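You operate a simulated robot arm through the tools that you are given. There is no shell and no other tool.

You run a simulated robot arm. Do the job below in one go: nothing can be reset, and whatever is moved stays where it is left.

## Task
Brush the dust off the latched board, free it and lay it in the green tray.
Fine: brush back. Set down upright: yellow brush. What is to be rubbed or washed off counts as gone when no trace of it is left.

It is judged by the outcome, as a careful person would: the job done as asked, and still so three seconds after it is handed in. It fails if anything else is knocked over, pushed out of place, dropped, spilled or broken.

## Robot
A 6-joint arm with a two-finger parallel gripper, fixed in place. Base frame: the origin is at the foot of the arm, x ahead of it, y to its left, z up; the work surface is at about z = 0. Units: mm, degrees, N and s.
With the tool pointing down near the work surface it reaches from about 120 to 500 mm from the base axis. Its first joint turns from -72.0 to 72.0 degrees. Payload 0.65 kg.
Tool frame: the origin (TCP) lies between the finger pads and is the grasp point; the fingertips stand 25 mm ahead of it; z points along the fingers, y is the line along which they close. Largest opening 76 mm; finger width 18, thickness 10; the body of the gripper, 36 by 78 mm, starts 45 mm behind the TCP.
Orientation is that of the tool frame in the base frame, as [roll, pitch, yaw] about the fixed x, y, z axes, in that order (R = Rz(yaw) Ry(pitch) Rx(roll)). With the fingers straight down and closing along the base's y, the tool's x points along the base's -x, its y along +y and its z along -z.

## Interface
- The arm moves only by the tool move_arm. Its argument "series" is a list of rows, each a list of 7 numbers: the shift along the tool's x, y, z in units of 100 mm (1.0 is 100 mm), then the turn, a rotation vector about the tool's x, y, z in units of 120 degrees (1.0 is 120 degrees), then the finger opening in mm, from 0 to 76. In form: [[dx, dy, dz, ax, ay, az, gripper], ...]. A call has 1 to 20 rows; each row is the pose to reach, as a shift and turn from the pose commanded when the call began, along the tool's axes at that moment. A call with a number of a shift or a turn outside -1 to 1 is refused whole. Rows are played at 5 a second. More than 50 mm and 8.6 degrees between two rows, or a gripper value outside its range, and nothing of the call is played. Where a pose cannot be reached the arm comes as near as it can. A force on the tool above 40 N (or 10 N above the force at the start of the call, whichever is more), or a blocked arm, ends the call early, and 0.2 s more pass. The fingers move at their own pace (about 108 mm/s each) and stop on an object; they squeeze with about 38 N. The grip force told is the motor's: it shows also when the fingers shut on nothing. Time passes only in rows, and 0.2 s behind the last, so rows that repeat a pose let the fingers close. It gives the time, the measured TCP pose, the force on the tool (base axes), the opening and the grip force at its end, in the units of the frame above (readings bear some noise), with the torque about the TCP (base axes, N m) and any sound that the robot's microphone picked up.
- Cameras (640 x 400 px; columns grow to the right, rows downward): "scene" is fixed at [66.5, 281.4, 412.3]; the picture's right is [-0.68, -0.73, 0.00], its down [-0.37, 0.34, -0.86] and it looks along [0.63, -0.58, -0.51] (base axes); focal length 263 px, centre (320, 200). "wrist" rides on the gripper at [58, 11, -81] in the tool frame; the picture's right is [-0.18, 0.98, 0.00], its down [-0.75, -0.14, -0.64] and it looks along [-0.63, -0.12, 0.77] (tool axes); focal length 243 px, centre (320, 200). There is no depth. A picture from a camera that has moved, and an enlarged one, comes with that camera's place and axes in the base frame and with its lens.
- camera(camera): a new picture of that camera. It takes no simulated time.
- enlarge(camera, box): a new picture of the part [left, top, right, bottom] of that camera's present view, enlarged. It takes no simulated time.
- close_job(): hands the job in; it is judged then, once.

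Places have to be worked out from the pictures, the camera data and where the tool is seen. Open the gripper and draw the arm clear of the work before you hand the job in, unless the task says otherwise.

The tools are called after "Call:" as name(argument=value, ...) on one line, values as JSON. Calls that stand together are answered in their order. move_arm: Moves the arm, as the interface text tells. Its arguments: {"type":"object","properties":{"series":{"type":"array","items":{"type":"array","items":{"type":"number"}}}},"required":["series"]} The other tools are called the same way: camera (camera) takes a picture; enlarge (camera, box) takes an enlarged picture of a part of a camera's view; close_job () hands the job in.

At the start:

```text
t: 0.0
position: [282.3, -38.8, 287.6]
tcp_rot: [-180.0, 0.0, 179.9]
wrist_force: [-0.4, 0.4, 0.1]
ft_torque: [0.03, 0.01, 0.02]
finger_gap: 76.2
grip_force: 0.1
```

scene: 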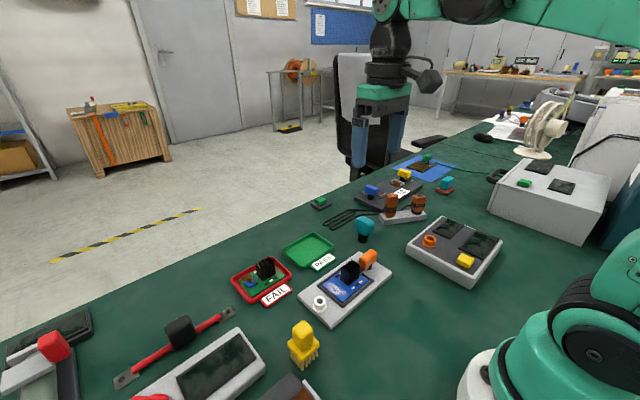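
wrist: 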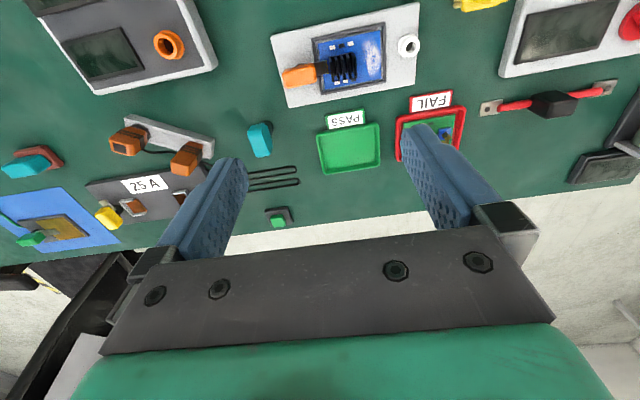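

I'll look closer at the fixture with the board, the brush and the trays before moving anything.

Call:
enlarge(camera="scene", box=[220, 220, 420, 345])

Call:
enlarge(camera="wrist", box=[240, 0, 480, 150])

Call:
enlarge(camera="scene", box=[250, 290, 410, 390])

```text
3.20 times, centred on (320, 282) of scene
camera zoom: at [66.5, 281.4, 412.3], right [-0.68, -0.73, 0.0], down [-0.37, 0.34, -0.86], along [0.63, -0.58, -0.51], focal length 840 px, centre (320, -64)
```

zoom: 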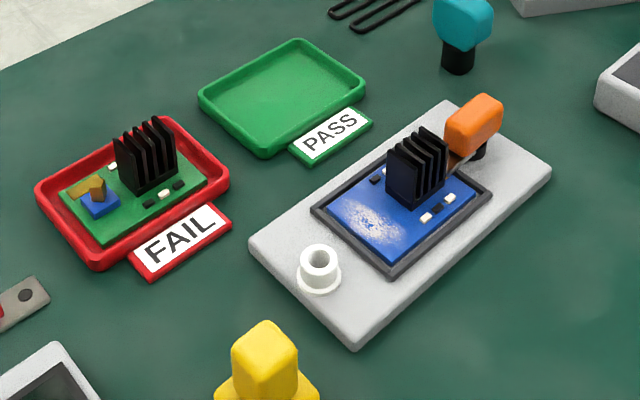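

```text
2.67 times, centred on (360, 75) of wrist
camera zoom: at [224.3, -26.4, 368.0], right [0.18, 0.98, 0.0], down [0.75, -0.14, 0.64], along [0.63, -0.12, -0.77], focal length 647 px, centre (213, 533)
```

zoom: 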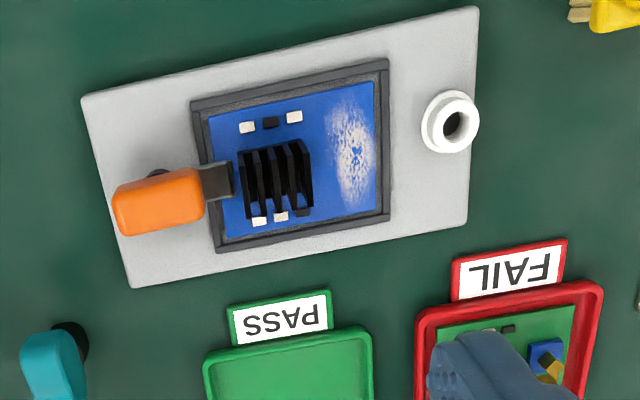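

```text
4.00 times, centred on (330, 340) of scene
camera zoom: at [66.5, 281.4, 412.3], right [-0.68, -0.73, 0.0], down [-0.37, 0.34, -0.86], along [0.63, -0.58, -0.51], focal length 1050 px, centre (280, -360)
```

zoom: 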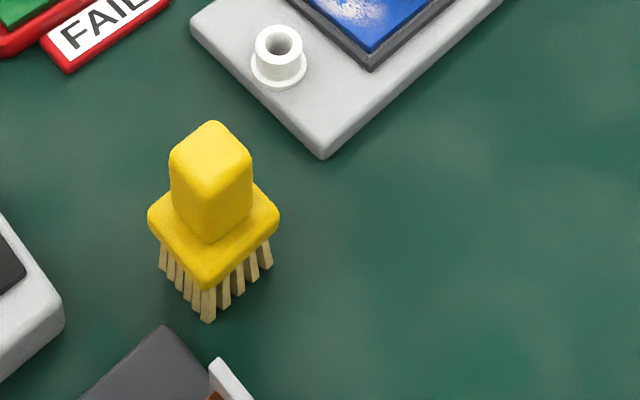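

The fixture plate works out to roughly x 250–338, y −92–84. The board bezel centre is near (293, 0), the orange latch is on its −y end, and the brush stands near (250, 145). I'll move the arm high and to the left, clear of everything, to view the brush and fixture from above.

Call:
move_arm(series=[[0.1, 0.25, 0, 0, 0, 0, 76], [0.25, 0.5, 0, 0, 0, 0, 76], [0.4, 0.75, 0, 0, 0, 0, 76], [0.5, 0.98, 0, 0, 0, 0, 76], [0.5, 0.98, 0, 0, 0, 0, 76]])

Call:
camera(camera="wrist")

Call:
camera(camera="scene")

```text
t: 1.2
position: [233.1, 60.6, 286.6]
tcp_rot: [-180.0, 0.0, 180.0]
wrist_force: [-0.5, 0.0, -0.6]
ft_torque: [0.01, 0.0, -0.03]
finger_gap: 75.9
grip_force: 0.0
```

```text
taken
camera wrist: at [174.4, 71.7, 368.3], right [0.18, 0.98, 0.0], down [0.75, -0.14, 0.64], along [0.63, -0.12, -0.77], focal length 243 px, centre (320, 200)
```

wrist: 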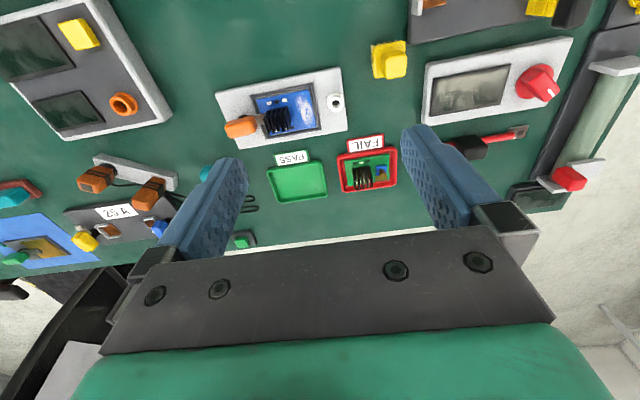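

```text
taken
```

scene: 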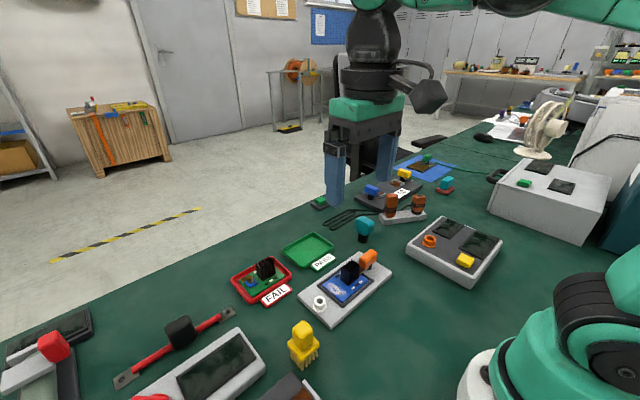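

Call:
enlarge(camera="wrist", box=[340, 20, 460, 95])

Call:
enlarge(camera="wrist", box=[210, 60, 402, 220])

```text
5.33 times, centred on (400, 58) of wrist
camera zoom: at [174.4, 71.7, 368.3], right [0.18, 0.98, 0.0], down [0.75, -0.14, 0.64], along [0.63, -0.12, -0.77], focal length 1294 px, centre (-107, 960)
```

zoom: 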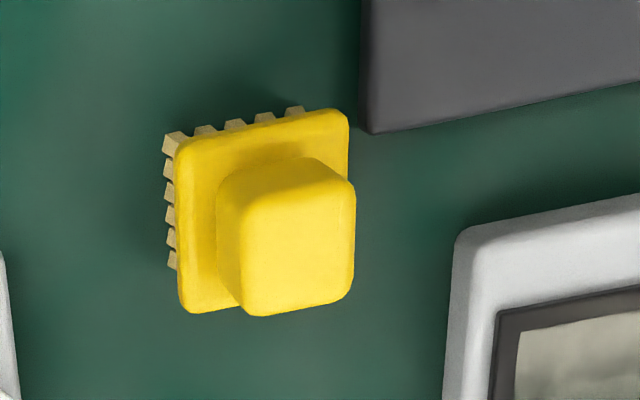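

```text
2.50 times, centred on (306, 140) of wrist
camera zoom: at [174.4, 71.7, 368.3], right [0.18, 0.98, 0.0], down [0.75, -0.14, 0.64], along [0.63, -0.12, -0.77], focal length 606 px, centre (355, 350)
```

zoom: 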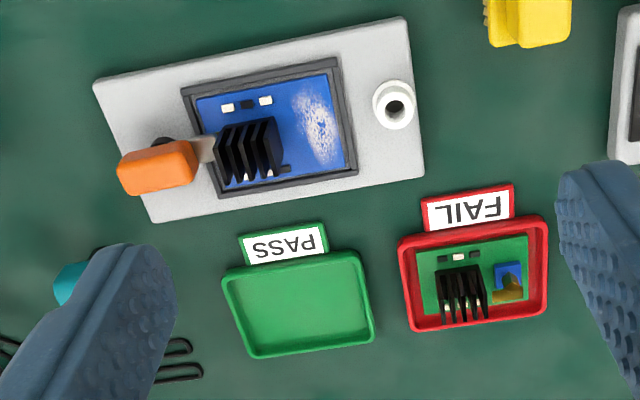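

The brush stands axis-aligned at about (248, 144), with its handle top near z 67 and a base of about 36×36 mm. Next I'll zoom in on the latch, the bezel and the dust.

Call:
enlarge(camera="wrist", box=[215, 90, 295, 140])

Call:
enlarge(camera="scene", box=[328, 240, 392, 280])

Call:
enlarge(camera="scene", box=[305, 260, 385, 310])

Call:
enlarge(camera="wrist", box=[270, 75, 350, 145])

```text
8.00 times, centred on (255, 115) of wrist
camera zoom: at [174.4, 71.7, 368.3], right [0.18, 0.98, 0.0], down [0.75, -0.14, 0.64], along [0.63, -0.12, -0.77], focal length 1941 px, centre (840, 880)
```

zoom: 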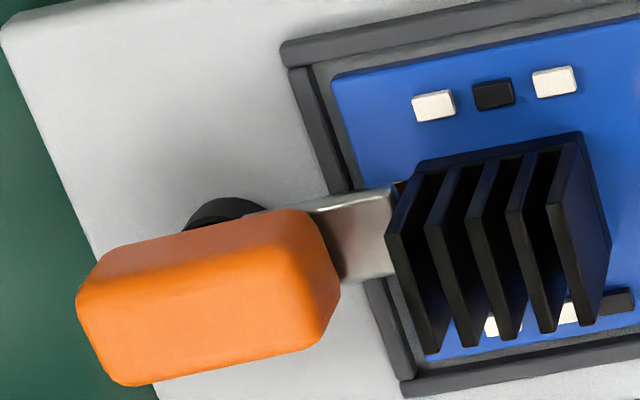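

```text
10.00 times, centred on (360, 260) of scene
camera zoom: at [66.5, 281.4, 412.3], right [-0.68, -0.73, 0.0], down [-0.37, 0.34, -0.86], along [0.63, -0.58, -0.51], focal length 2626 px, centre (-80, -400)
```

zoom: 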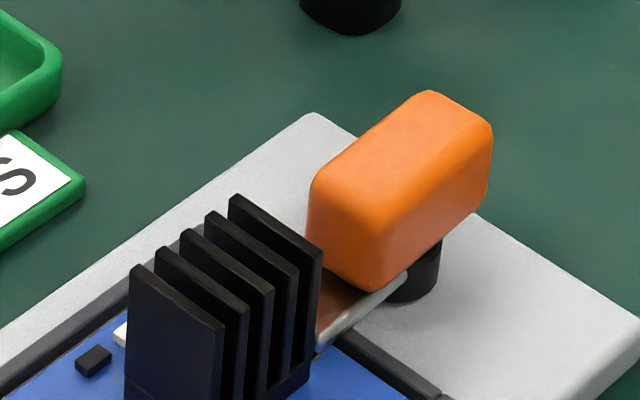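

```text
8.00 times, centred on (345, 285) of scene
camera zoom: at [66.5, 281.4, 412.3], right [-0.68, -0.73, 0.0], down [-0.37, 0.34, -0.86], along [0.63, -0.58, -0.51], focal length 2100 px, centre (120, -480)
```

zoom: 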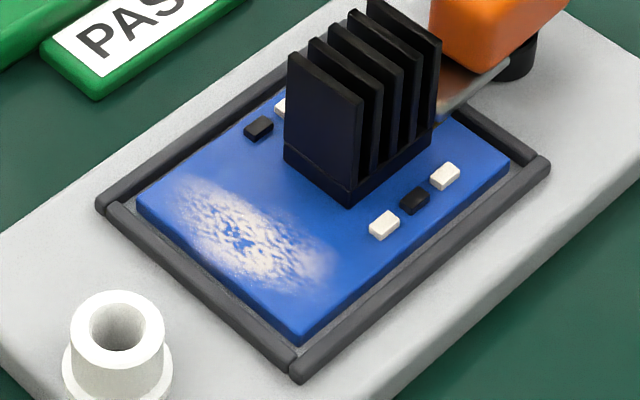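

```text
5.71 times, centred on (310, 110) of wrist
camera zoom: at [174.4, 71.7, 368.3], right [0.18, 0.98, 0.0], down [0.75, -0.14, 0.64], along [0.63, -0.12, -0.77], focal length 1386 px, centre (377, 714)
```

zoom: 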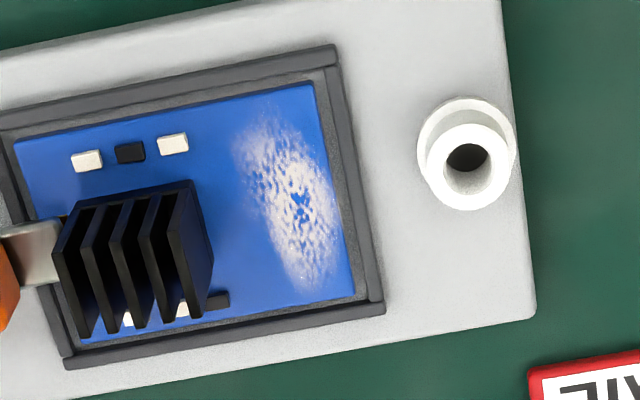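

The latch looks like a turn handle centred on a black post near (293, −62), with its tongue over the board's −y edge. The board sits in a low bezel. First the brush: I'll move above it, staying high.

Call:
move_arm(series=[[-0.04, 0.25, 0.1, 0, 0, 0, 76], [-0.08, 0.5, 0.35, 0, 0, 0, 76], [-0.12, 0.7, 0.6, 0, 0, 0, 76], [-0.15, 0.834, 0.85, 0, 0, 0, 76], [-0.15, 0.834, 1.0, 0, 0, 0, 76], [-0.15, 0.834, 1.0, 0, 0, 0, 76]])

Call:
camera(camera="wrist")

Call:
enlarge(camera="scene", box=[220, 240, 380, 400])

```text
t: 2.6
position: [248.3, 144.2, 188.1]
tcp_rot: [180.0, 0.0, -180.0]
wrist_force: [0.5, 0.4, 0.1]
ft_torque: [-0.01, -0.01, -0.01]
finger_gap: 76.1
grip_force: 0.0
```

```text
taken
camera wrist: at [190.0, 154.3, 268.3], right [0.18, 0.98, 0.0], down [0.75, -0.14, 0.64], along [0.63, -0.12, -0.77], focal length 243 px, centre (320, 200)
```

wrist: 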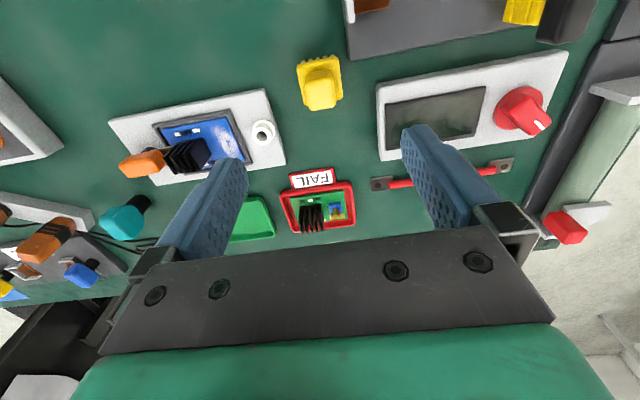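

```text
2.50 times, centred on (300, 320) of scene
camera zoom: at [66.5, 281.4, 412.3], right [-0.68, -0.73, 0.0], down [-0.37, 0.34, -0.86], along [0.63, -0.58, -0.51], focal length 656 px, centre (370, -100)
```

zoom: 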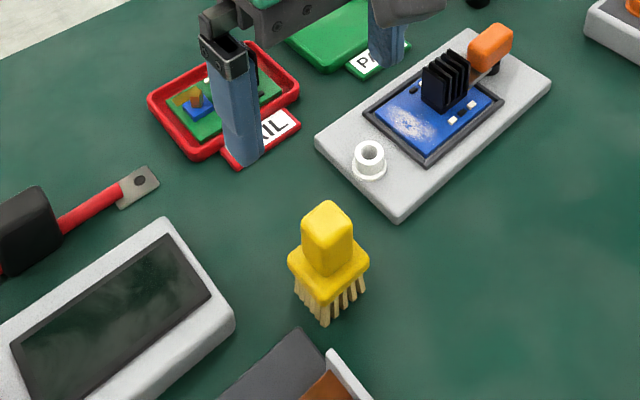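

Call:
enlarge(camera="wrist", box=[280, 40, 360, 120])

Call:
enlarge(camera="scene", box=[280, 310, 328, 375])

Call:
enlarge(camera="wrist", box=[105, 80, 265, 190])

```text
5.00 times, centred on (320, 80) of wrist
camera zoom: at [190.0, 154.3, 268.3], right [0.18, 0.98, 0.0], down [0.75, -0.14, 0.64], along [0.63, -0.12, -0.77], focal length 1213 px, centre (320, 800)
```

zoom: 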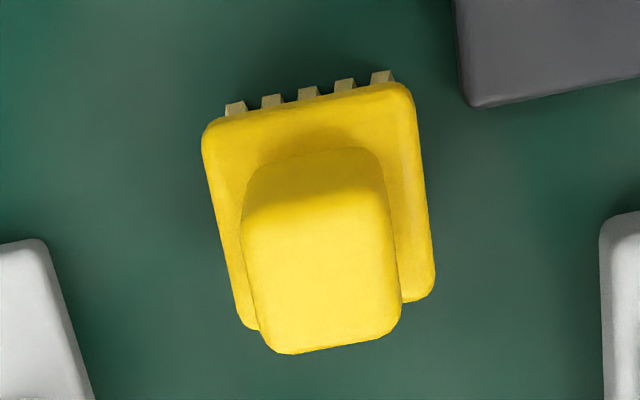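

```text
6.15 times, centred on (304, 342) of scene
camera zoom: at [66.5, 281.4, 412.3], right [-0.68, -0.73, 0.0], down [-0.37, 0.34, -0.86], along [0.63, -0.58, -0.51], focal length 1616 px, centre (418, -677)
```

zoom: 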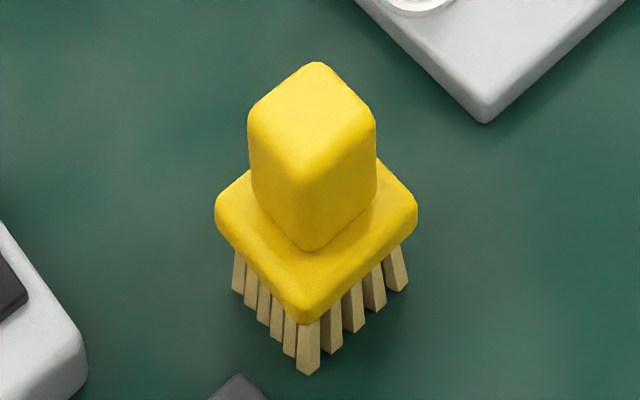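

```text
3.64 times, centred on (185, 135) of wrist
camera zoom: at [190.0, 154.3, 268.3], right [0.18, 0.98, 0.0], down [0.75, -0.14, 0.64], along [0.63, -0.12, -0.77], focal length 882 px, centre (811, 436)
```

zoom: 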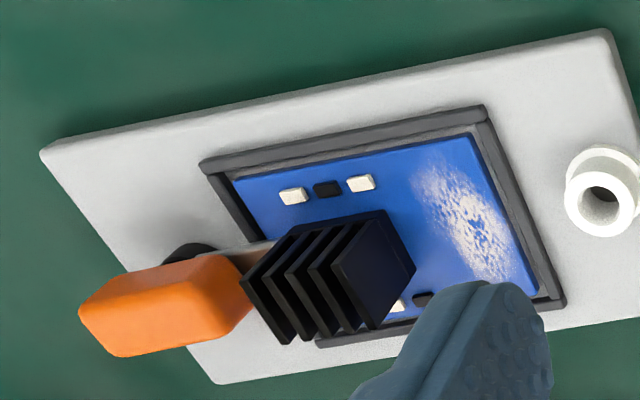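

The brush handle is centred at about (250, 144.3), 23 mm wide, with its top near z 67 and the base top at about 31–33. The board top works out near z 14.5 and the heat sink is about 40 mm tall. I'll turn the gripper 90° so the fingers close along x, which keeps them clear of the heat sink while brushing.

Call:
move_arm(series=[[0, 0, 0, 0, 0, 0.0625, 60], [0, 0, 0, 0, 0, 0.125, 50], [0, 0, 0, 0, 0, 0.1875, 44], [0, 0, 0, 0, 0, 0.25, 44], [0, 0, 0, 0, 0, 0.3125, 44], [0, 0, 0, 0, 0, 0.375, 44], [0, 0, 0, 0, 0, 0.4375, 44], [0, 0, 0, 0, 0, 0.5, 44], [0, 0, 0, 0, 0, 0.5625, 44], [0, 0, 0, 0, 0, 0.625, 44], [0, 0, 0, 0, 0, 0.6875, 44], [-0.017, 0, 0, 0, 0, 0.75, 44], [-0.017, 0, 0, 0, 0, 0.75, 44]])

Call:
camera(camera="wrist")

```text
t: 5.4
position: [250.1, 144.0, 188.4]
tcp_rot: [180.0, 0.0, 89.9]
wrist_force: [-0.5, -0.4, 0.4]
ft_torque: [-0.01, 0.01, 0.01]
finger_gap: 44.0
grip_force: 0.1
```

```text
taken
camera wrist: at [260.5, 202.2, 268.2], right [0.98, -0.19, 0.0], down [-0.14, -0.75, 0.64], along [-0.12, -0.63, -0.77], focal length 243 px, centre (320, 200)
```

wrist: 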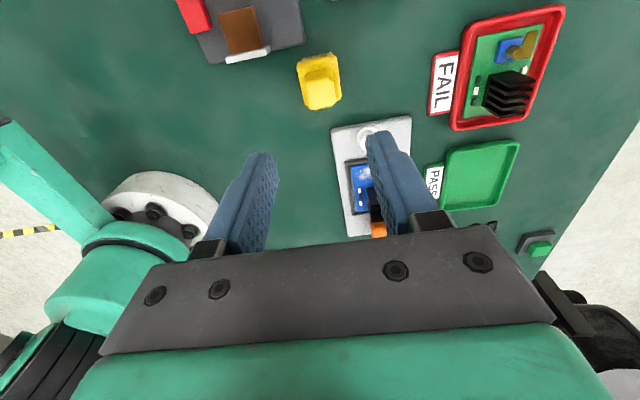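

The gripper is now turned, with tool x = +y and tool y = +x. I'll check the brush position from this new viewpoint before descending.

Call:
enlarge(camera="wrist", box=[280, 40, 360, 120])

Call:
enlarge(camera="wrist", box=[320, 105, 420, 245])

```text
5.00 times, centred on (320, 80) of wrist
camera zoom: at [260.5, 202.2, 268.2], right [0.98, -0.19, 0.0], down [-0.14, -0.75, 0.64], along [-0.12, -0.63, -0.77], focal length 1213 px, centre (320, 800)
```

zoom: 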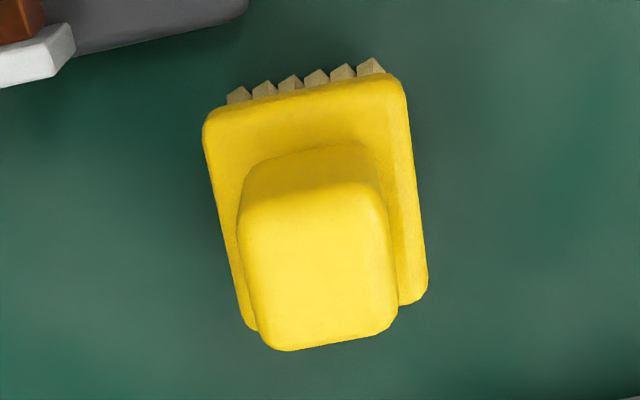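

```text
2.86 times, centred on (370, 175) of wrist
camera zoom: at [260.5, 202.2, 268.2], right [0.98, -0.19, 0.0], down [-0.14, -0.75, 0.64], along [-0.12, -0.63, -0.77], focal length 693 px, centre (177, 271)
```

zoom: 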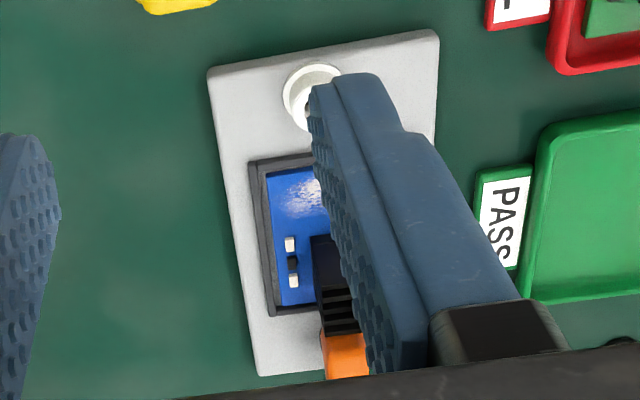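

The brush centre is confirmed at (250, 143.8) and it is axis-aligned. I'll descend over the handle in two steps, with the opening at 44 mm.

Call:
move_arm(series=[[0, 0, 0.2, 0, 0, 0, 44], [0, 0, 0.4, 0, 0, 0, 44], [0, 0, 0.6, 0, 0, 0, 44], [0, 0, 0.78, 0, 0, 0, 44], [0, 0, 0.88, 0, 0, 0, 44], [0, 0, 0.88, 0, 0, 0, 44]])

Call:
camera(camera="wrist")

Call:
enlarge(camera="scene", box=[240, 250, 368, 378])

```text
t: 6.8
position: [250.6, 144.2, 99.6]
tcp_rot: [180.0, -0.1, 90.0]
wrist_force: [-0.4, -0.2, 0.8]
ft_torque: [0.01, 0.03, 0.06]
finger_gap: 44.0
grip_force: 0.0
```

```text
taken
camera wrist: at [260.7, 203.0, 179.3], right [0.98, -0.18, 0.0], down [-0.14, -0.75, 0.64], along [-0.12, -0.63, -0.77], focal length 243 px, centre (320, 200)
```

wrist: 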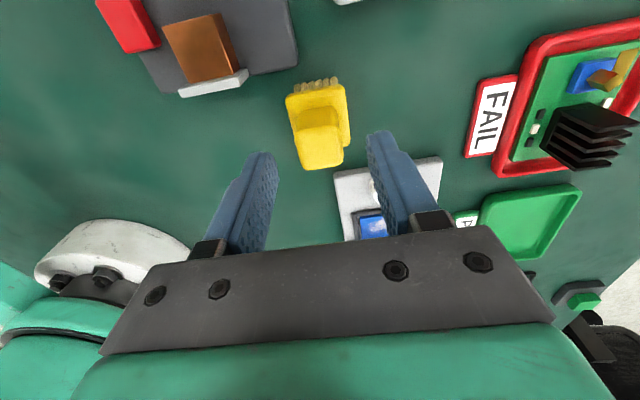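

```text
3.12 times, centred on (304, 314) of scene
camera zoom: at [66.5, 281.4, 412.3], right [-0.68, -0.73, 0.0], down [-0.37, 0.34, -0.86], along [0.63, -0.58, -0.51], focal length 820 px, centre (370, -156)
```

zoom: 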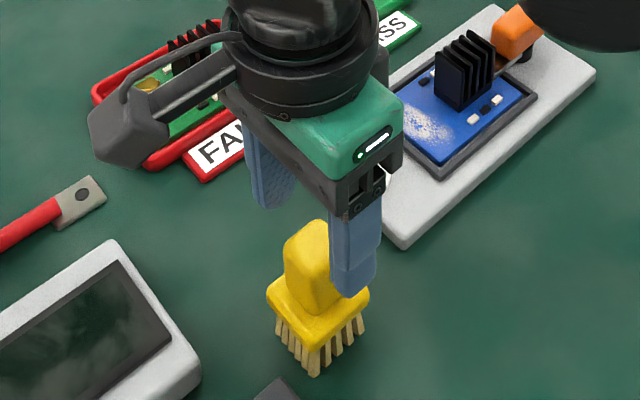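

The brush handle is centred between the fingers. I'll go down to TCP z ≈ 61 (fingertips at about 36, above the brush base), then close.

Call:
move_arm(series=[[0, -0.004, 0.15, 0, 0, 0, 44], [0, -0.004, 0.28, 0, 0, 0, 44], [0, -0.004, 0.35, 0, 0, 0, 44], [0, -0.004, 0.386, 0, 0, 0, 44], [0, -0.004, 0.386, 0, 0, 0, 44]])

Call:
enlarge(camera="scene", box=[264, 290, 344, 380])

Call:
enlarge(camera="wrist", box=[220, 80, 420, 240])

```text
t: 8.0
position: [250.2, 144.2, 61.9]
tcp_rot: [180.0, 0.0, 90.0]
wrist_force: [-0.1, 0.0, -0.8]
ft_torque: [0.03, 0.0, -0.03]
finger_gap: 44.1
grip_force: 0.1
```

```text
4.44 times, centred on (304, 335) of scene
camera zoom: at [66.5, 281.4, 412.3], right [-0.68, -0.73, 0.0], down [-0.37, 0.34, -0.86], along [0.63, -0.58, -0.51], focal length 1167 px, centre (391, -400)
```

zoom: 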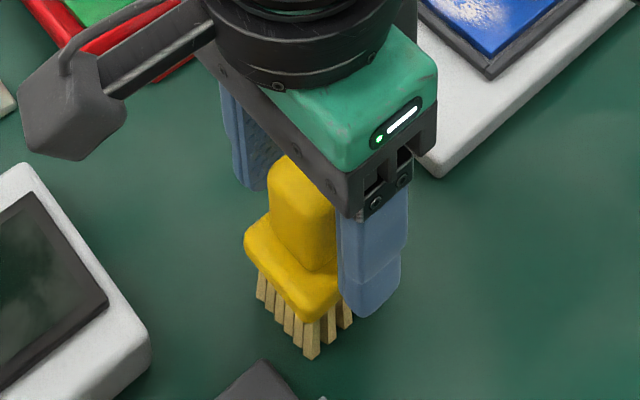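

```text
2.50 times, centred on (320, 160) of wrist
camera zoom: at [260.7, 202.5, 141.4], right [0.98, -0.18, 0.0], down [-0.14, -0.75, 0.64], along [-0.12, -0.63, -0.77], focal length 606 px, centre (320, 300)
```

zoom: 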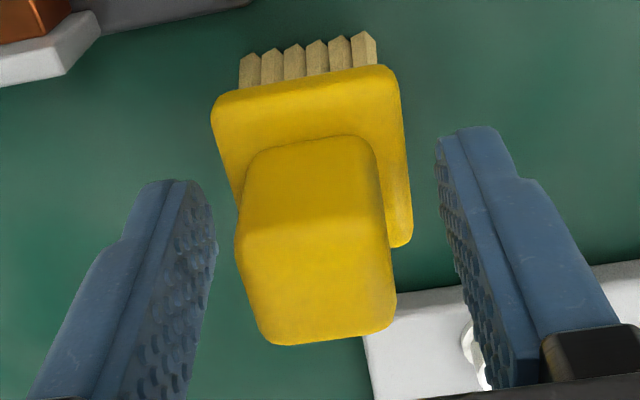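

No contact, and the fingers straddle the handle evenly. Closing on the handle.

Call:
move_arm(series=[[0, 0, 0, 0, 0, 0, 30], [0, 0, 0, 0, 0, 0, 15], [0, 0, 0, 0, 0, 0, 15], [0, 0, 0, 0, 0, 0, 15]])

Call:
enlarge(camera="wrist", box=[220, 80, 420, 240])

```text
t: 9.0
position: [249.4, 143.0, 60.7]
tcp_rot: [180.0, 0.0, 90.1]
wrist_force: [0.1, 0.3, 0.1]
ft_torque: [0.01, 0.01, -0.02]
finger_gap: 23.2
grip_force: 38.2
```

```text
2.50 times, centred on (320, 160) of wrist
camera zoom: at [260.7, 202.6, 141.5], right [0.98, -0.18, 0.0], down [-0.14, -0.75, 0.64], along [-0.12, -0.63, -0.77], focal length 606 px, centre (320, 300)
```

zoom: 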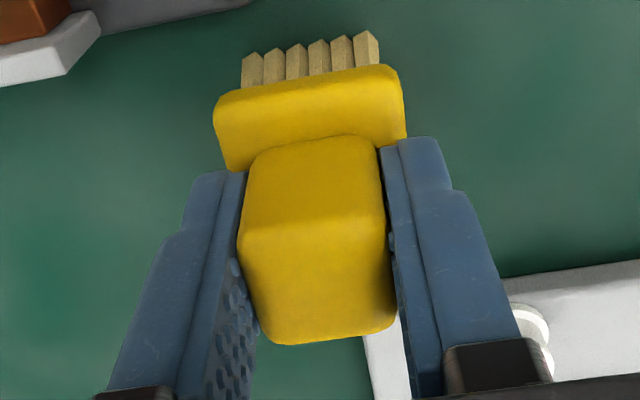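

The brush is held (gap 23.2 mm, grip 38 N). I'll lift it straight up to about z 130, then start moving toward the fixture.

Call:
move_arm(series=[[0, 0, -0.1, 0, 0, 0, 15], [0, 0, -0.25, 0, 0, 0, 15], [0, 0, -0.45, 0, 0, 0, 15], [0, 0, -0.65, 0, 0, 0, 15], [-0.15, 0.1, -0.75, 0, 0, 0, 15], [-0.35, 0.2, -0.75, 0, 0, 0, 15], [-0.55, 0.3, -0.75, 0, 0, 0, 15], [-0.75, 0.38, -0.75, 0, 0, 0, 15], [-0.95, 0.44, -0.75, 0, 0, 0, 15], [-0.95, 0.44, -0.75, 0, 0, 0, 15]])

Call:
camera(camera="wrist")

Call:
enlarge(camera="scene", box=[260, 180, 420, 340])

```text
t: 11.2
position: [293.2, 48.6, 138.6]
tcp_rot: [-180.0, 0.0, 90.1]
wrist_force: [-0.3, 0.4, -0.4]
ft_torque: [0.01, 0.02, 0.03]
finger_gap: 23.1
grip_force: 38.4
```

```text
taken
camera wrist: at [304.1, 107.4, 218.4], right [0.98, -0.18, 0.0], down [-0.14, -0.75, 0.64], along [-0.12, -0.63, -0.77], focal length 243 px, centre (320, 200)
```

wrist: 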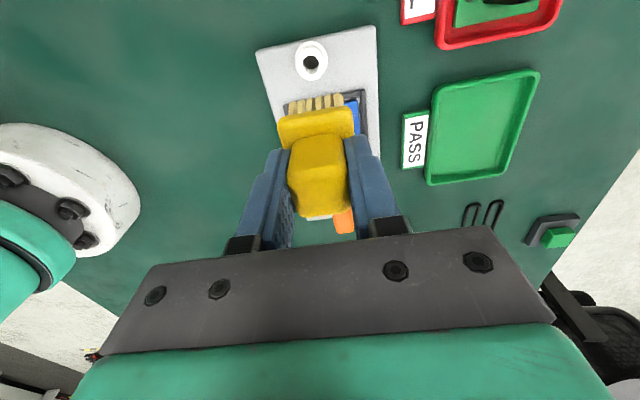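

```text
2.50 times, centred on (340, 260) of scene
camera zoom: at [66.5, 281.3, 412.3], right [-0.68, -0.73, 0.0], down [-0.37, 0.34, -0.86], along [0.63, -0.59, -0.51], focal length 656 px, centre (270, 50)
```

zoom: 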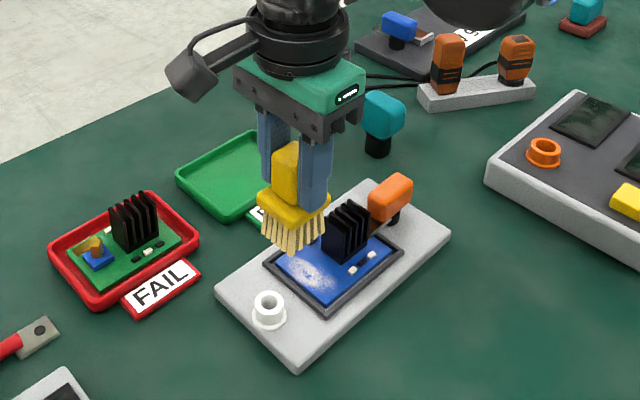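

The brush is up and clear, with the TCP at about (293, 49, 138). I'll zoom in on the board edge, bezel and dust to judge whether the board surface lies above or below the bezel.

Call:
enlarge(camera="scene", box=[322, 275, 362, 305])

Call:
enlarge(camera="wrist", box=[260, 70, 390, 160])

```text
13.33 times, centred on (342, 290) of scene
camera zoom: at [66.5, 281.3, 412.3], right [-0.68, -0.73, 0.0], down [-0.37, 0.34, -0.86], along [0.63, -0.59, -0.51], focal length 3501 px, centre (27, -1000)
```

zoom: 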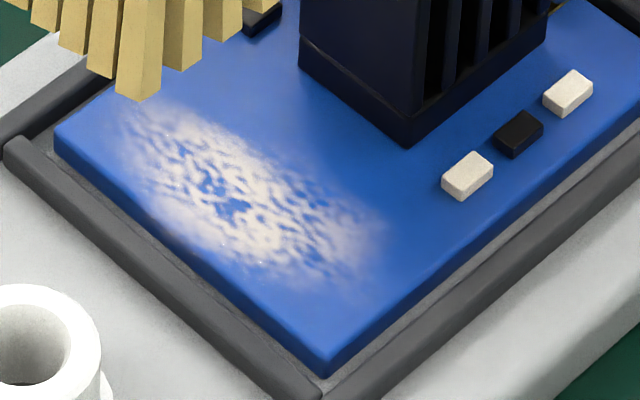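

```text
4.44 times, centred on (325, 115) of wrist
camera zoom: at [304.1, 107.4, 218.4], right [0.98, -0.18, 0.0], down [-0.14, -0.75, 0.64], along [-0.12, -0.63, -0.77], focal length 1078 px, centre (298, 578)
```

zoom: 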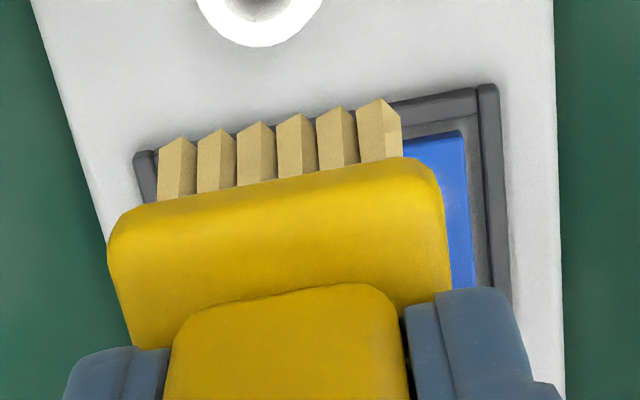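

The board top sits slightly above the bezel, so the brush can sweep over the edge. The dust spans about x 273–320, y 15–38. I'll move to x 296, y 27.5 and lower to about 9 mm above the board.

Call:
move_arm(series=[[-0.12, 0.015, 0, 0, 0, 0, 15], [-0.22, 0.027, 0, 0, 0, 0, 15], [-0.22, 0.027, 0.15, 0, 0, 0, 15], [-0.22, 0.027, 0.3, 0, 0, 0, 15], [-0.22, 0.027, 0.43, 0, 0, 0, 15], [-0.22, 0.027, 0.53, 0, 0, 0, 15], [-0.22, 0.027, 0.53, 0, 0, 0, 15]])

Call:
camera(camera="wrist")

Call:
enlarge(camera="scene", box=[290, 210, 390, 310])

```text
t: 12.8
position: [296.6, 25.9, 83.2]
tcp_rot: [-180.0, 0.0, 89.9]
wrist_force: [0.2, -0.2, -0.5]
ft_torque: [0.0, 0.02, -0.01]
finger_gap: 23.1
grip_force: 37.6
```

```text
taken
camera wrist: at [306.6, 84.3, 163.2], right [0.98, -0.18, 0.0], down [-0.14, -0.75, 0.64], along [-0.12, -0.63, -0.77], focal length 243 px, centre (320, 200)
```

wrist: 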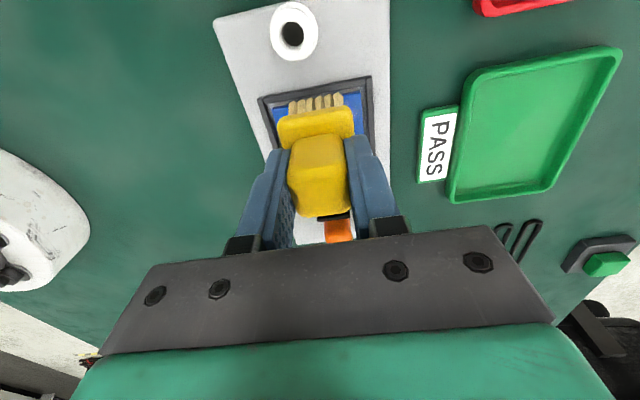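

```text
4.00 times, centred on (340, 260) of scene
camera zoom: at [66.5, 281.4, 412.3], right [-0.68, -0.73, 0.0], down [-0.37, 0.34, -0.86], along [0.63, -0.58, -0.51], focal length 1050 px, centre (240, -40)
```

zoom: 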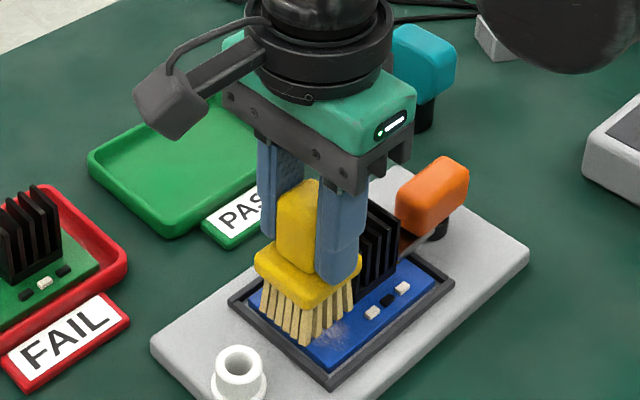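

Call:
enlarge(camera="wrist", box=[250, 60, 390, 150])

Call:
enlarge(camera="scene", box=[320, 250, 370, 310])

```text
4.44 times, centred on (320, 105) of wrist
camera zoom: at [306.6, 84.3, 163.2], right [0.98, -0.18, 0.0], down [-0.14, -0.75, 0.64], along [-0.12, -0.63, -0.77], focal length 1078 px, centre (320, 622)
```

zoom: 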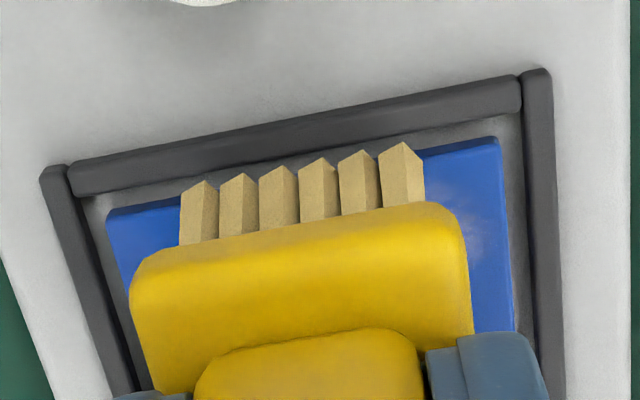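

```text
6.67 times, centred on (345, 280) of scene
camera zoom: at [66.5, 281.4, 412.3], right [-0.68, -0.73, 0.0], down [-0.37, 0.34, -0.86], along [0.63, -0.58, -0.51], focal length 1750 px, centre (153, -333)
```

zoom: 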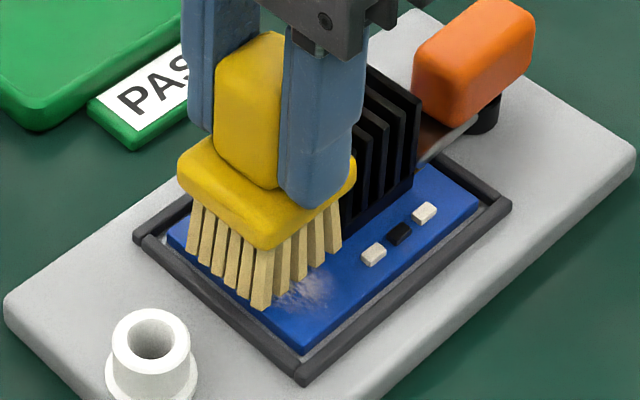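

The brush is about 7 mm above the board, over the dust and clear of the heat sink. I'll lower in small steps to feel for contact.

Call:
move_arm(series=[[0, 0, 0.02, 0, 0, 0, 15], [0, 0, 0.04, 0, 0, 0, 15], [0, 0, 0.055, 0, 0, 0, 15], [0, 0, 0.06, 0, 0, 0, 15]])

```text
t: 13.8
position: [296.0, 26.4, 76.9]
tcp_rot: [-180.0, 0.0, 90.1]
wrist_force: [-0.1, -2.3, 26.3]
ft_torque: [-0.16, 0.06, 0.01]
finger_gap: 23.1
grip_force: 37.8
```

Contact is reached at 26 N, more than I want for brushing. I'll back off a fraction of a millimetre.

Call:
move_arm(series=[[0, 0, -0.006, 0, 0, 0, 15], [0, 0, -0.008, 0, 0, 0, 15]])

```text
t: 14.4
position: [296.6, 26.8, 78.7]
tcp_rot: [179.9, 0.0, 90.1]
wrist_force: [2.1, 0.4, 6.1]
ft_torque: [0.03, -0.07, 0.0]
finger_gap: 22.9
grip_force: 37.5
```

About 6 N now, which is good for brushing. I'll sweep along x, ±14 mm.

Call:
move_arm(series=[[0, 0.05, 0, 0, 0, 0, 15], [0, 0.1, 0, 0, 0, 0, 15], [0, 0.14, 0, 0, 0, 0, 15], [0, 0.1, 0, 0, 0, 0, 15], [0, 0.05, 0, 0, 0, 0, 15], [0, 0, 0, 0, 0, 0, 15], [0, -0.05, 0, 0, 0, 0, 15], [0, -0.1, 0, 0, 0, 0, 15], [0, -0.14, 0, 0, 0, 0, 15], [0, -0.1, 0, 0, 0, 0, 15], [0, -0.05, 0, 0, 0, 0, 15], [0, 0, 0, 0, 0, 0, 15]])

Call:
enlarge(camera="scene", box=[320, 250, 370, 310])

Call:
enlarge(camera="wrist", box=[250, 60, 390, 150])

```text
t: 17.0
position: [296.4, 28.3, 77.1]
tcp_rot: [179.9, 0.0, 90.0]
wrist_force: [-1.3, 0.3, 3.4]
ft_torque: [0.02, 0.1, 0.01]
finger_gap: 23.0
grip_force: 38.1
```

```text
6.67 times, centred on (345, 280) of scene
camera zoom: at [66.5, 281.4, 412.3], right [-0.68, -0.73, 0.0], down [-0.37, 0.34, -0.86], along [0.63, -0.58, -0.51], focal length 1750 px, centre (153, -333)
```

zoom: 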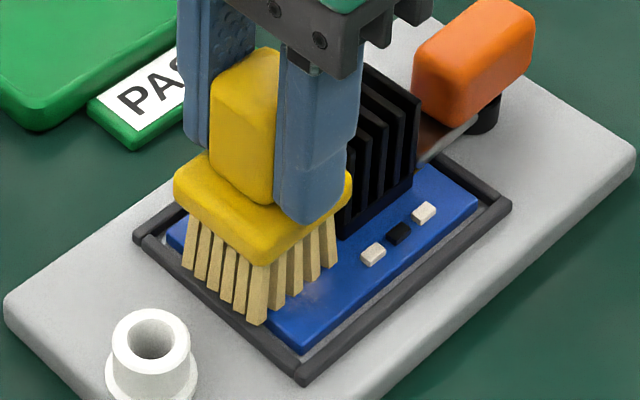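

```text
4.44 times, centred on (320, 105) of wrist
camera zoom: at [306.7, 85.7, 158.3], right [0.98, -0.18, 0.0], down [-0.14, -0.75, 0.64], along [-0.12, -0.63, -0.77], focal length 1078 px, centre (320, 622)
```

zoom: 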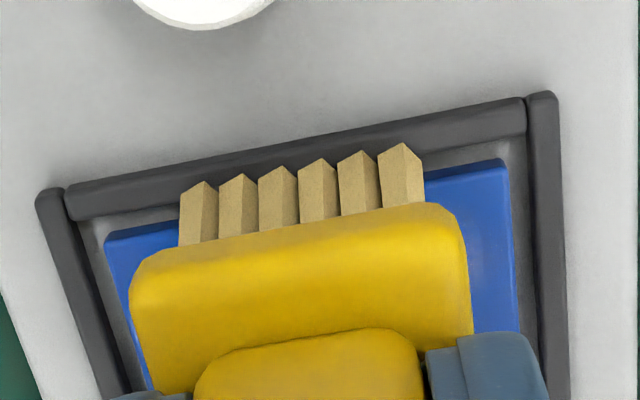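

The dust is clearing. I'll do more passes with slightly more pressure and small y offsets, to cover the whole patch including its inner edge.

Call:
move_arm(series=[[-0.03, 0.0, 0.003, 0, 0, 0, 15], [-0.03, 0.05, 0.003, 0, 0, 0, 15], [-0.03, 0.1, 0.003, 0, 0, 0, 15], [-0.03, 0.14, 0.003, 0, 0, 0, 15], [-0.03, 0.09, 0.003, 0, 0, 0, 15], [-0.03, 0.04, 0.003, 0, 0, 0, 15], [-0.03, -0.01, 0.003, 0, 0, 0, 15], [-0.03, -0.06, 0.003, 0, 0, 0, 15], [-0.03, -0.11, 0.003, 0, 0, 0, 15], [-0.03, -0.15, 0.003, 0, 0, 0, 15], [0.0, -0.15, 0.003, 0, 0, 0, 15], [0.0, -0.1, 0.003, 0, 0, 0, 15], [0.0, -0.05, 0.003, 0, 0, 0, 15], [0.0, 0.0, 0.003, 0, 0, 0, 15], [0.0, 0.05, 0.003, 0, 0, 0, 15], [0.0, 0.1, 0.003, 0, 0, 0, 15], [0.0, 0.15, 0.003, 0, 0, 0, 15]])

Call:
enlarge(camera="scene", box=[320, 250, 370, 310])

```text
t: 20.6
position: [310.6, 25.8, 78.5]
tcp_rot: [-179.8, 0.0, 89.9]
wrist_force: [-7.5, 0.8, 20.0]
ft_torque: [0.0, 0.38, -0.02]
finger_gap: 23.1
grip_force: 38.1
```

```text
6.67 times, centred on (345, 280) of scene
camera zoom: at [66.4, 281.4, 412.3], right [-0.68, -0.73, 0.0], down [-0.37, 0.34, -0.86], along [0.63, -0.58, -0.51], focal length 1750 px, centre (153, -333)
```

zoom: 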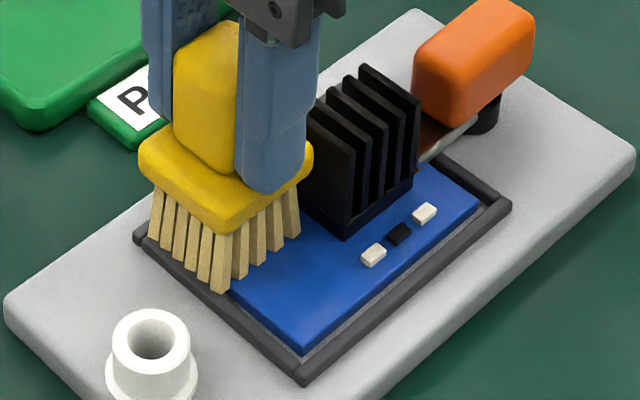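

The visible part looks clean. I'll lift the brush straight up and away to inspect the whole board.

Call:
move_arm(series=[[0, 0, -0.05, 0, 0, 0, 15], [0, 0, -0.2, 0, 0, 0, 15], [0, 0, -0.4, 0, 0, 0, 15], [0, 0, -0.6, 0, 0, 0, 15], [0.2, -0.05, -0.62, 0, 0, 0, 15], [0.4, -0.1, -0.62, 0, 0, 0, 15], [0.6, -0.15, -0.62, 0, 0, 0, 15], [0.6, -0.15, -0.62, 0, 0, 0, 15]])

Call:
camera(camera="wrist")

Call:
enlarge(camera="scene", box=[310, 250, 374, 306])

```text
t: 22.4
position: [296.2, 86.0, 139.5]
tcp_rot: [-180.0, 0.0, 90.0]
wrist_force: [0.4, 0.5, -1.3]
ft_torque: [0.04, 0.02, 0.01]
finger_gap: 22.9
grip_force: 37.7
```

```text
taken
camera wrist: at [306.6, 145.6, 219.5], right [0.98, -0.18, 0.0], down [-0.14, -0.75, 0.64], along [-0.12, -0.63, -0.77], focal length 243 px, centre (320, 200)
```

wrist: 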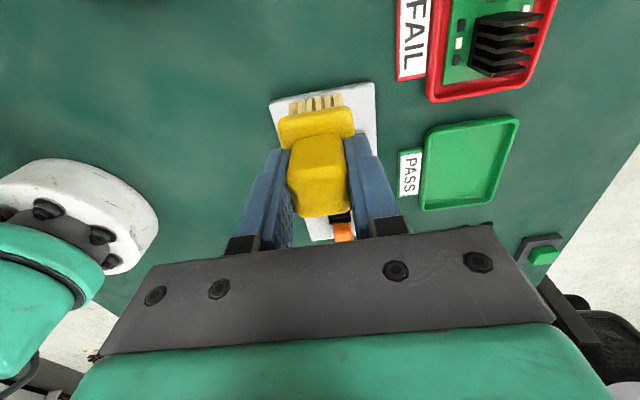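

```text
7.14 times, centred on (342, 278) of scene
camera zoom: at [66.5, 281.4, 412.3], right [-0.68, -0.73, 0.0], down [-0.37, 0.34, -0.86], along [0.63, -0.58, -0.51], focal length 1876 px, centre (163, -357)
```

zoom: 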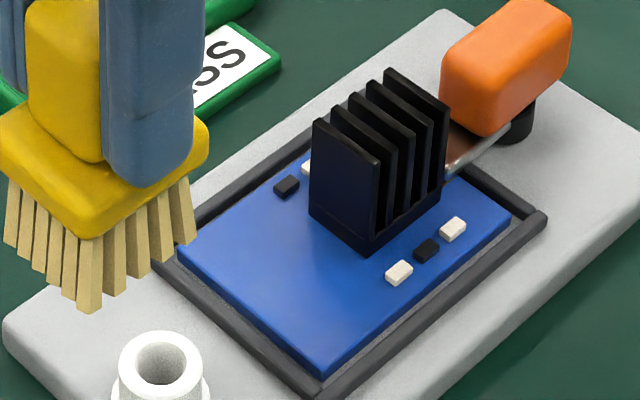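

Call:
enlarge(camera="scene", box=[326, 268, 358, 298])

Call:
enlarge(camera="scene", box=[340, 255, 372, 285])

```text
13.33 times, centred on (342, 283) of scene
camera zoom: at [66.5, 281.4, 412.3], right [-0.68, -0.73, 0.0], down [-0.37, 0.34, -0.86], along [0.63, -0.58, -0.51], focal length 3501 px, centre (27, -907)
```

zoom: 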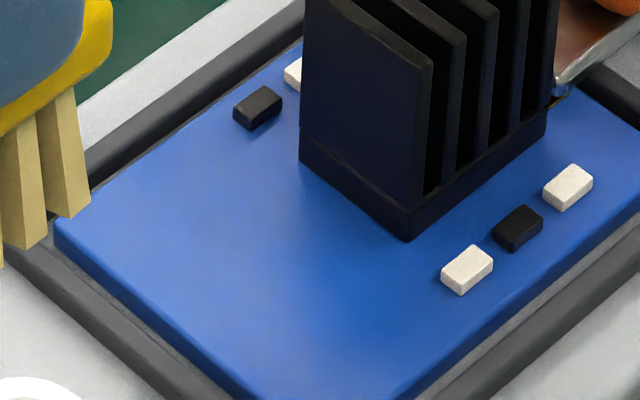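

```text
13.33 times, centred on (356, 270) of scene
camera zoom: at [66.5, 281.4, 412.3], right [-0.68, -0.73, 0.0], down [-0.37, 0.34, -0.86], along [0.63, -0.58, -0.51], focal length 3501 px, centre (-160, -733)
```

zoom: 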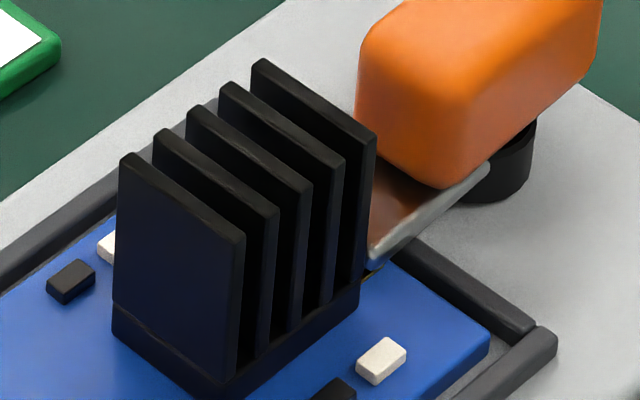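

The board looks clean from the scene camera. I'll move the brush aside (up, toward −x) so the wrist camera can confirm it from another angle.

Call:
move_arm(series=[[0.0, -0.2, -0.1, 0, 0, 0, 15], [0.0, -0.4, -0.2, 0, 0, 0, 15], [0.0, -0.6, -0.3, 0, 0, 0, 15], [0.0, -0.8, -0.4, 0, 0, 0, 15], [0.0, -0.8, -0.4, 0, 0, 0, 15]])

Call:
camera(camera="wrist")

```text
t: 23.6
position: [215.5, 86.3, 179.1]
tcp_rot: [179.9, 0.0, 90.0]
wrist_force: [0.2, -0.7, -0.4]
ft_torque: [0.0, 0.0, 0.0]
finger_gap: 23.0
grip_force: 37.5
```

```text
taken
camera wrist: at [225.7, 145.4, 258.9], right [0.98, -0.18, 0.0], down [-0.14, -0.75, 0.64], along [-0.12, -0.63, -0.77], focal length 243 px, centre (320, 200)
```

wrist: 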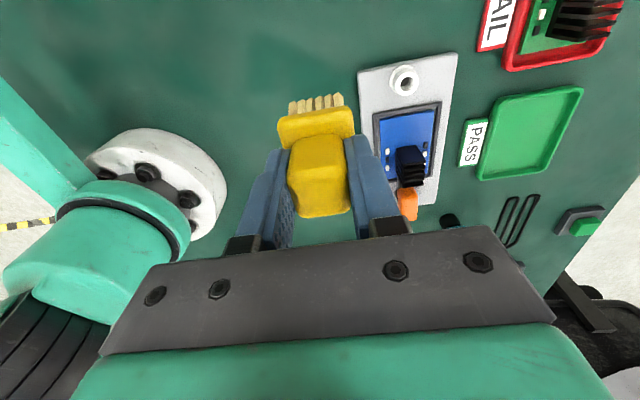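

Call:
enlarge(camera="wrist", box=[368, 95, 448, 165])

Call:
enlarge(camera="wrist", box=[375, 100, 445, 150])

Call:
enlarge(camera="wrist", box=[380, 135, 450, 225])

```text
5.71 times, centred on (408, 130) of wrist
camera zoom: at [225.7, 145.4, 258.9], right [0.98, -0.18, 0.0], down [-0.14, -0.75, 0.64], along [-0.12, -0.63, -0.77], focal length 1386 px, centre (-183, 600)
```

zoom: 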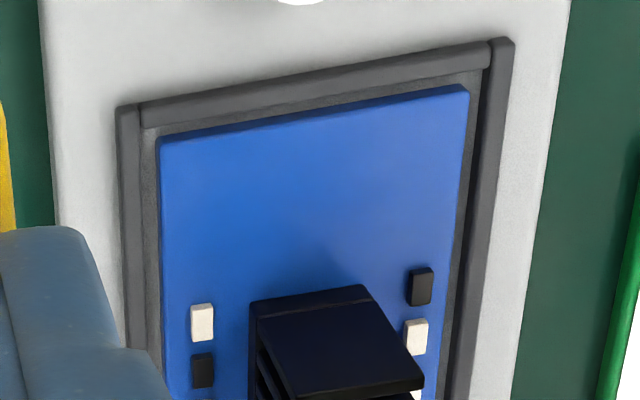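

```text
8.00 times, centred on (410, 125) of wrist
camera zoom: at [225.7, 145.4, 258.9], right [0.98, -0.18, 0.0], down [-0.14, -0.75, 0.64], along [-0.12, -0.63, -0.77], focal length 1941 px, centre (-400, 800)
```

zoom: 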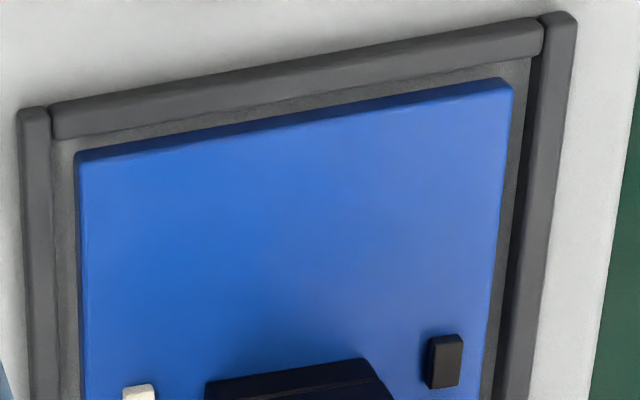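

```text
4.44 times, centred on (415, 180) of wrist
camera zoom: at [225.7, 145.4, 258.9], right [0.98, -0.18, 0.0], down [-0.14, -0.75, 0.64], along [-0.12, -0.63, -0.77], focal length 1078 px, centre (-102, 289)
```

zoom: 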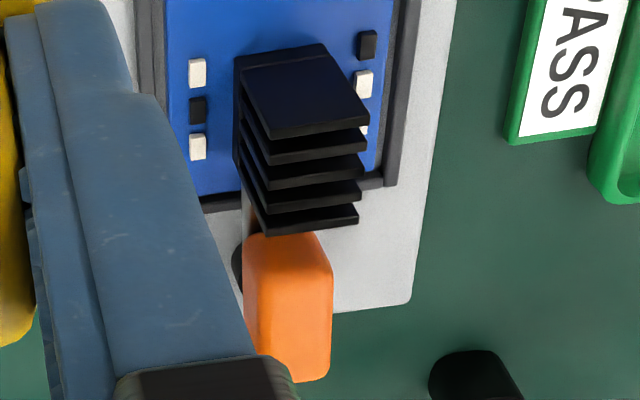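

The board looks clean. There may be a faint sheen at the +x end that could be reflection or residue. Since no trace may remain, I'll go back and brush again with wider strokes toward both ends.

Call:
move_arm(series=[[0, 0.2, 0, 0, 0, 0, 15], [0, 0.4, 0.1, 0, 0, 0, 15], [0, 0.6, 0.2, 0, 0, 0, 15], [0, 0.8, 0.3, 0, 0, 0, 15], [-0.2, 0.8, 0.35, 0, 0, 0, 15], [-0.4, 0.8, 0.4, 0, 0, 0, 15], [-0.6, 0.8, 0.4, 0, 0, 0, 15], [-0.61, 0.8, 0.6, 0, 0, 0, 15], [-0.61, 0.8, 0.8, 0, 0, 0, 15], [-0.61, 0.8, 0.92, 0, 0, 0, 15], [-0.61, 0.8, 0.96, 0, 0, 0, 15], [-0.61, 0.8, 0.96, 0, 0, 0, 15]])

Call:
enlarge(camera="scene", box=[310, 240, 380, 310])

```text
t: 26.2
position: [295.6, 26.0, 83.9]
tcp_rot: [180.0, 0.0, 90.0]
wrist_force: [0.5, 0.1, -0.4]
ft_torque: [-0.01, 0.04, 0.0]
finger_gap: 23.0
grip_force: 38.3
```

```text
5.71 times, centred on (345, 275) of scene
camera zoom: at [66.5, 281.4, 412.3], right [-0.68, -0.73, 0.0], down [-0.37, 0.34, -0.86], along [0.63, -0.58, -0.51], focal length 1500 px, centre (177, -229)
```

zoom: 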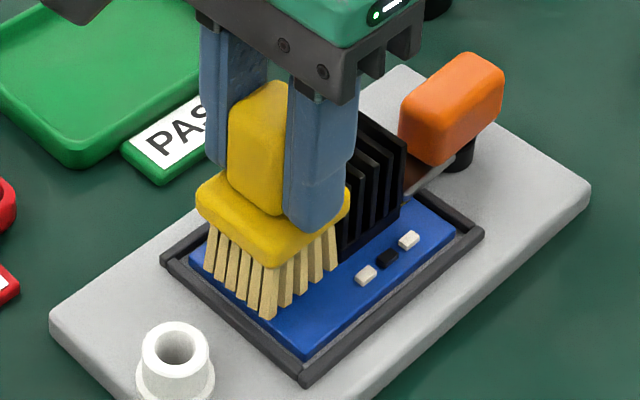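

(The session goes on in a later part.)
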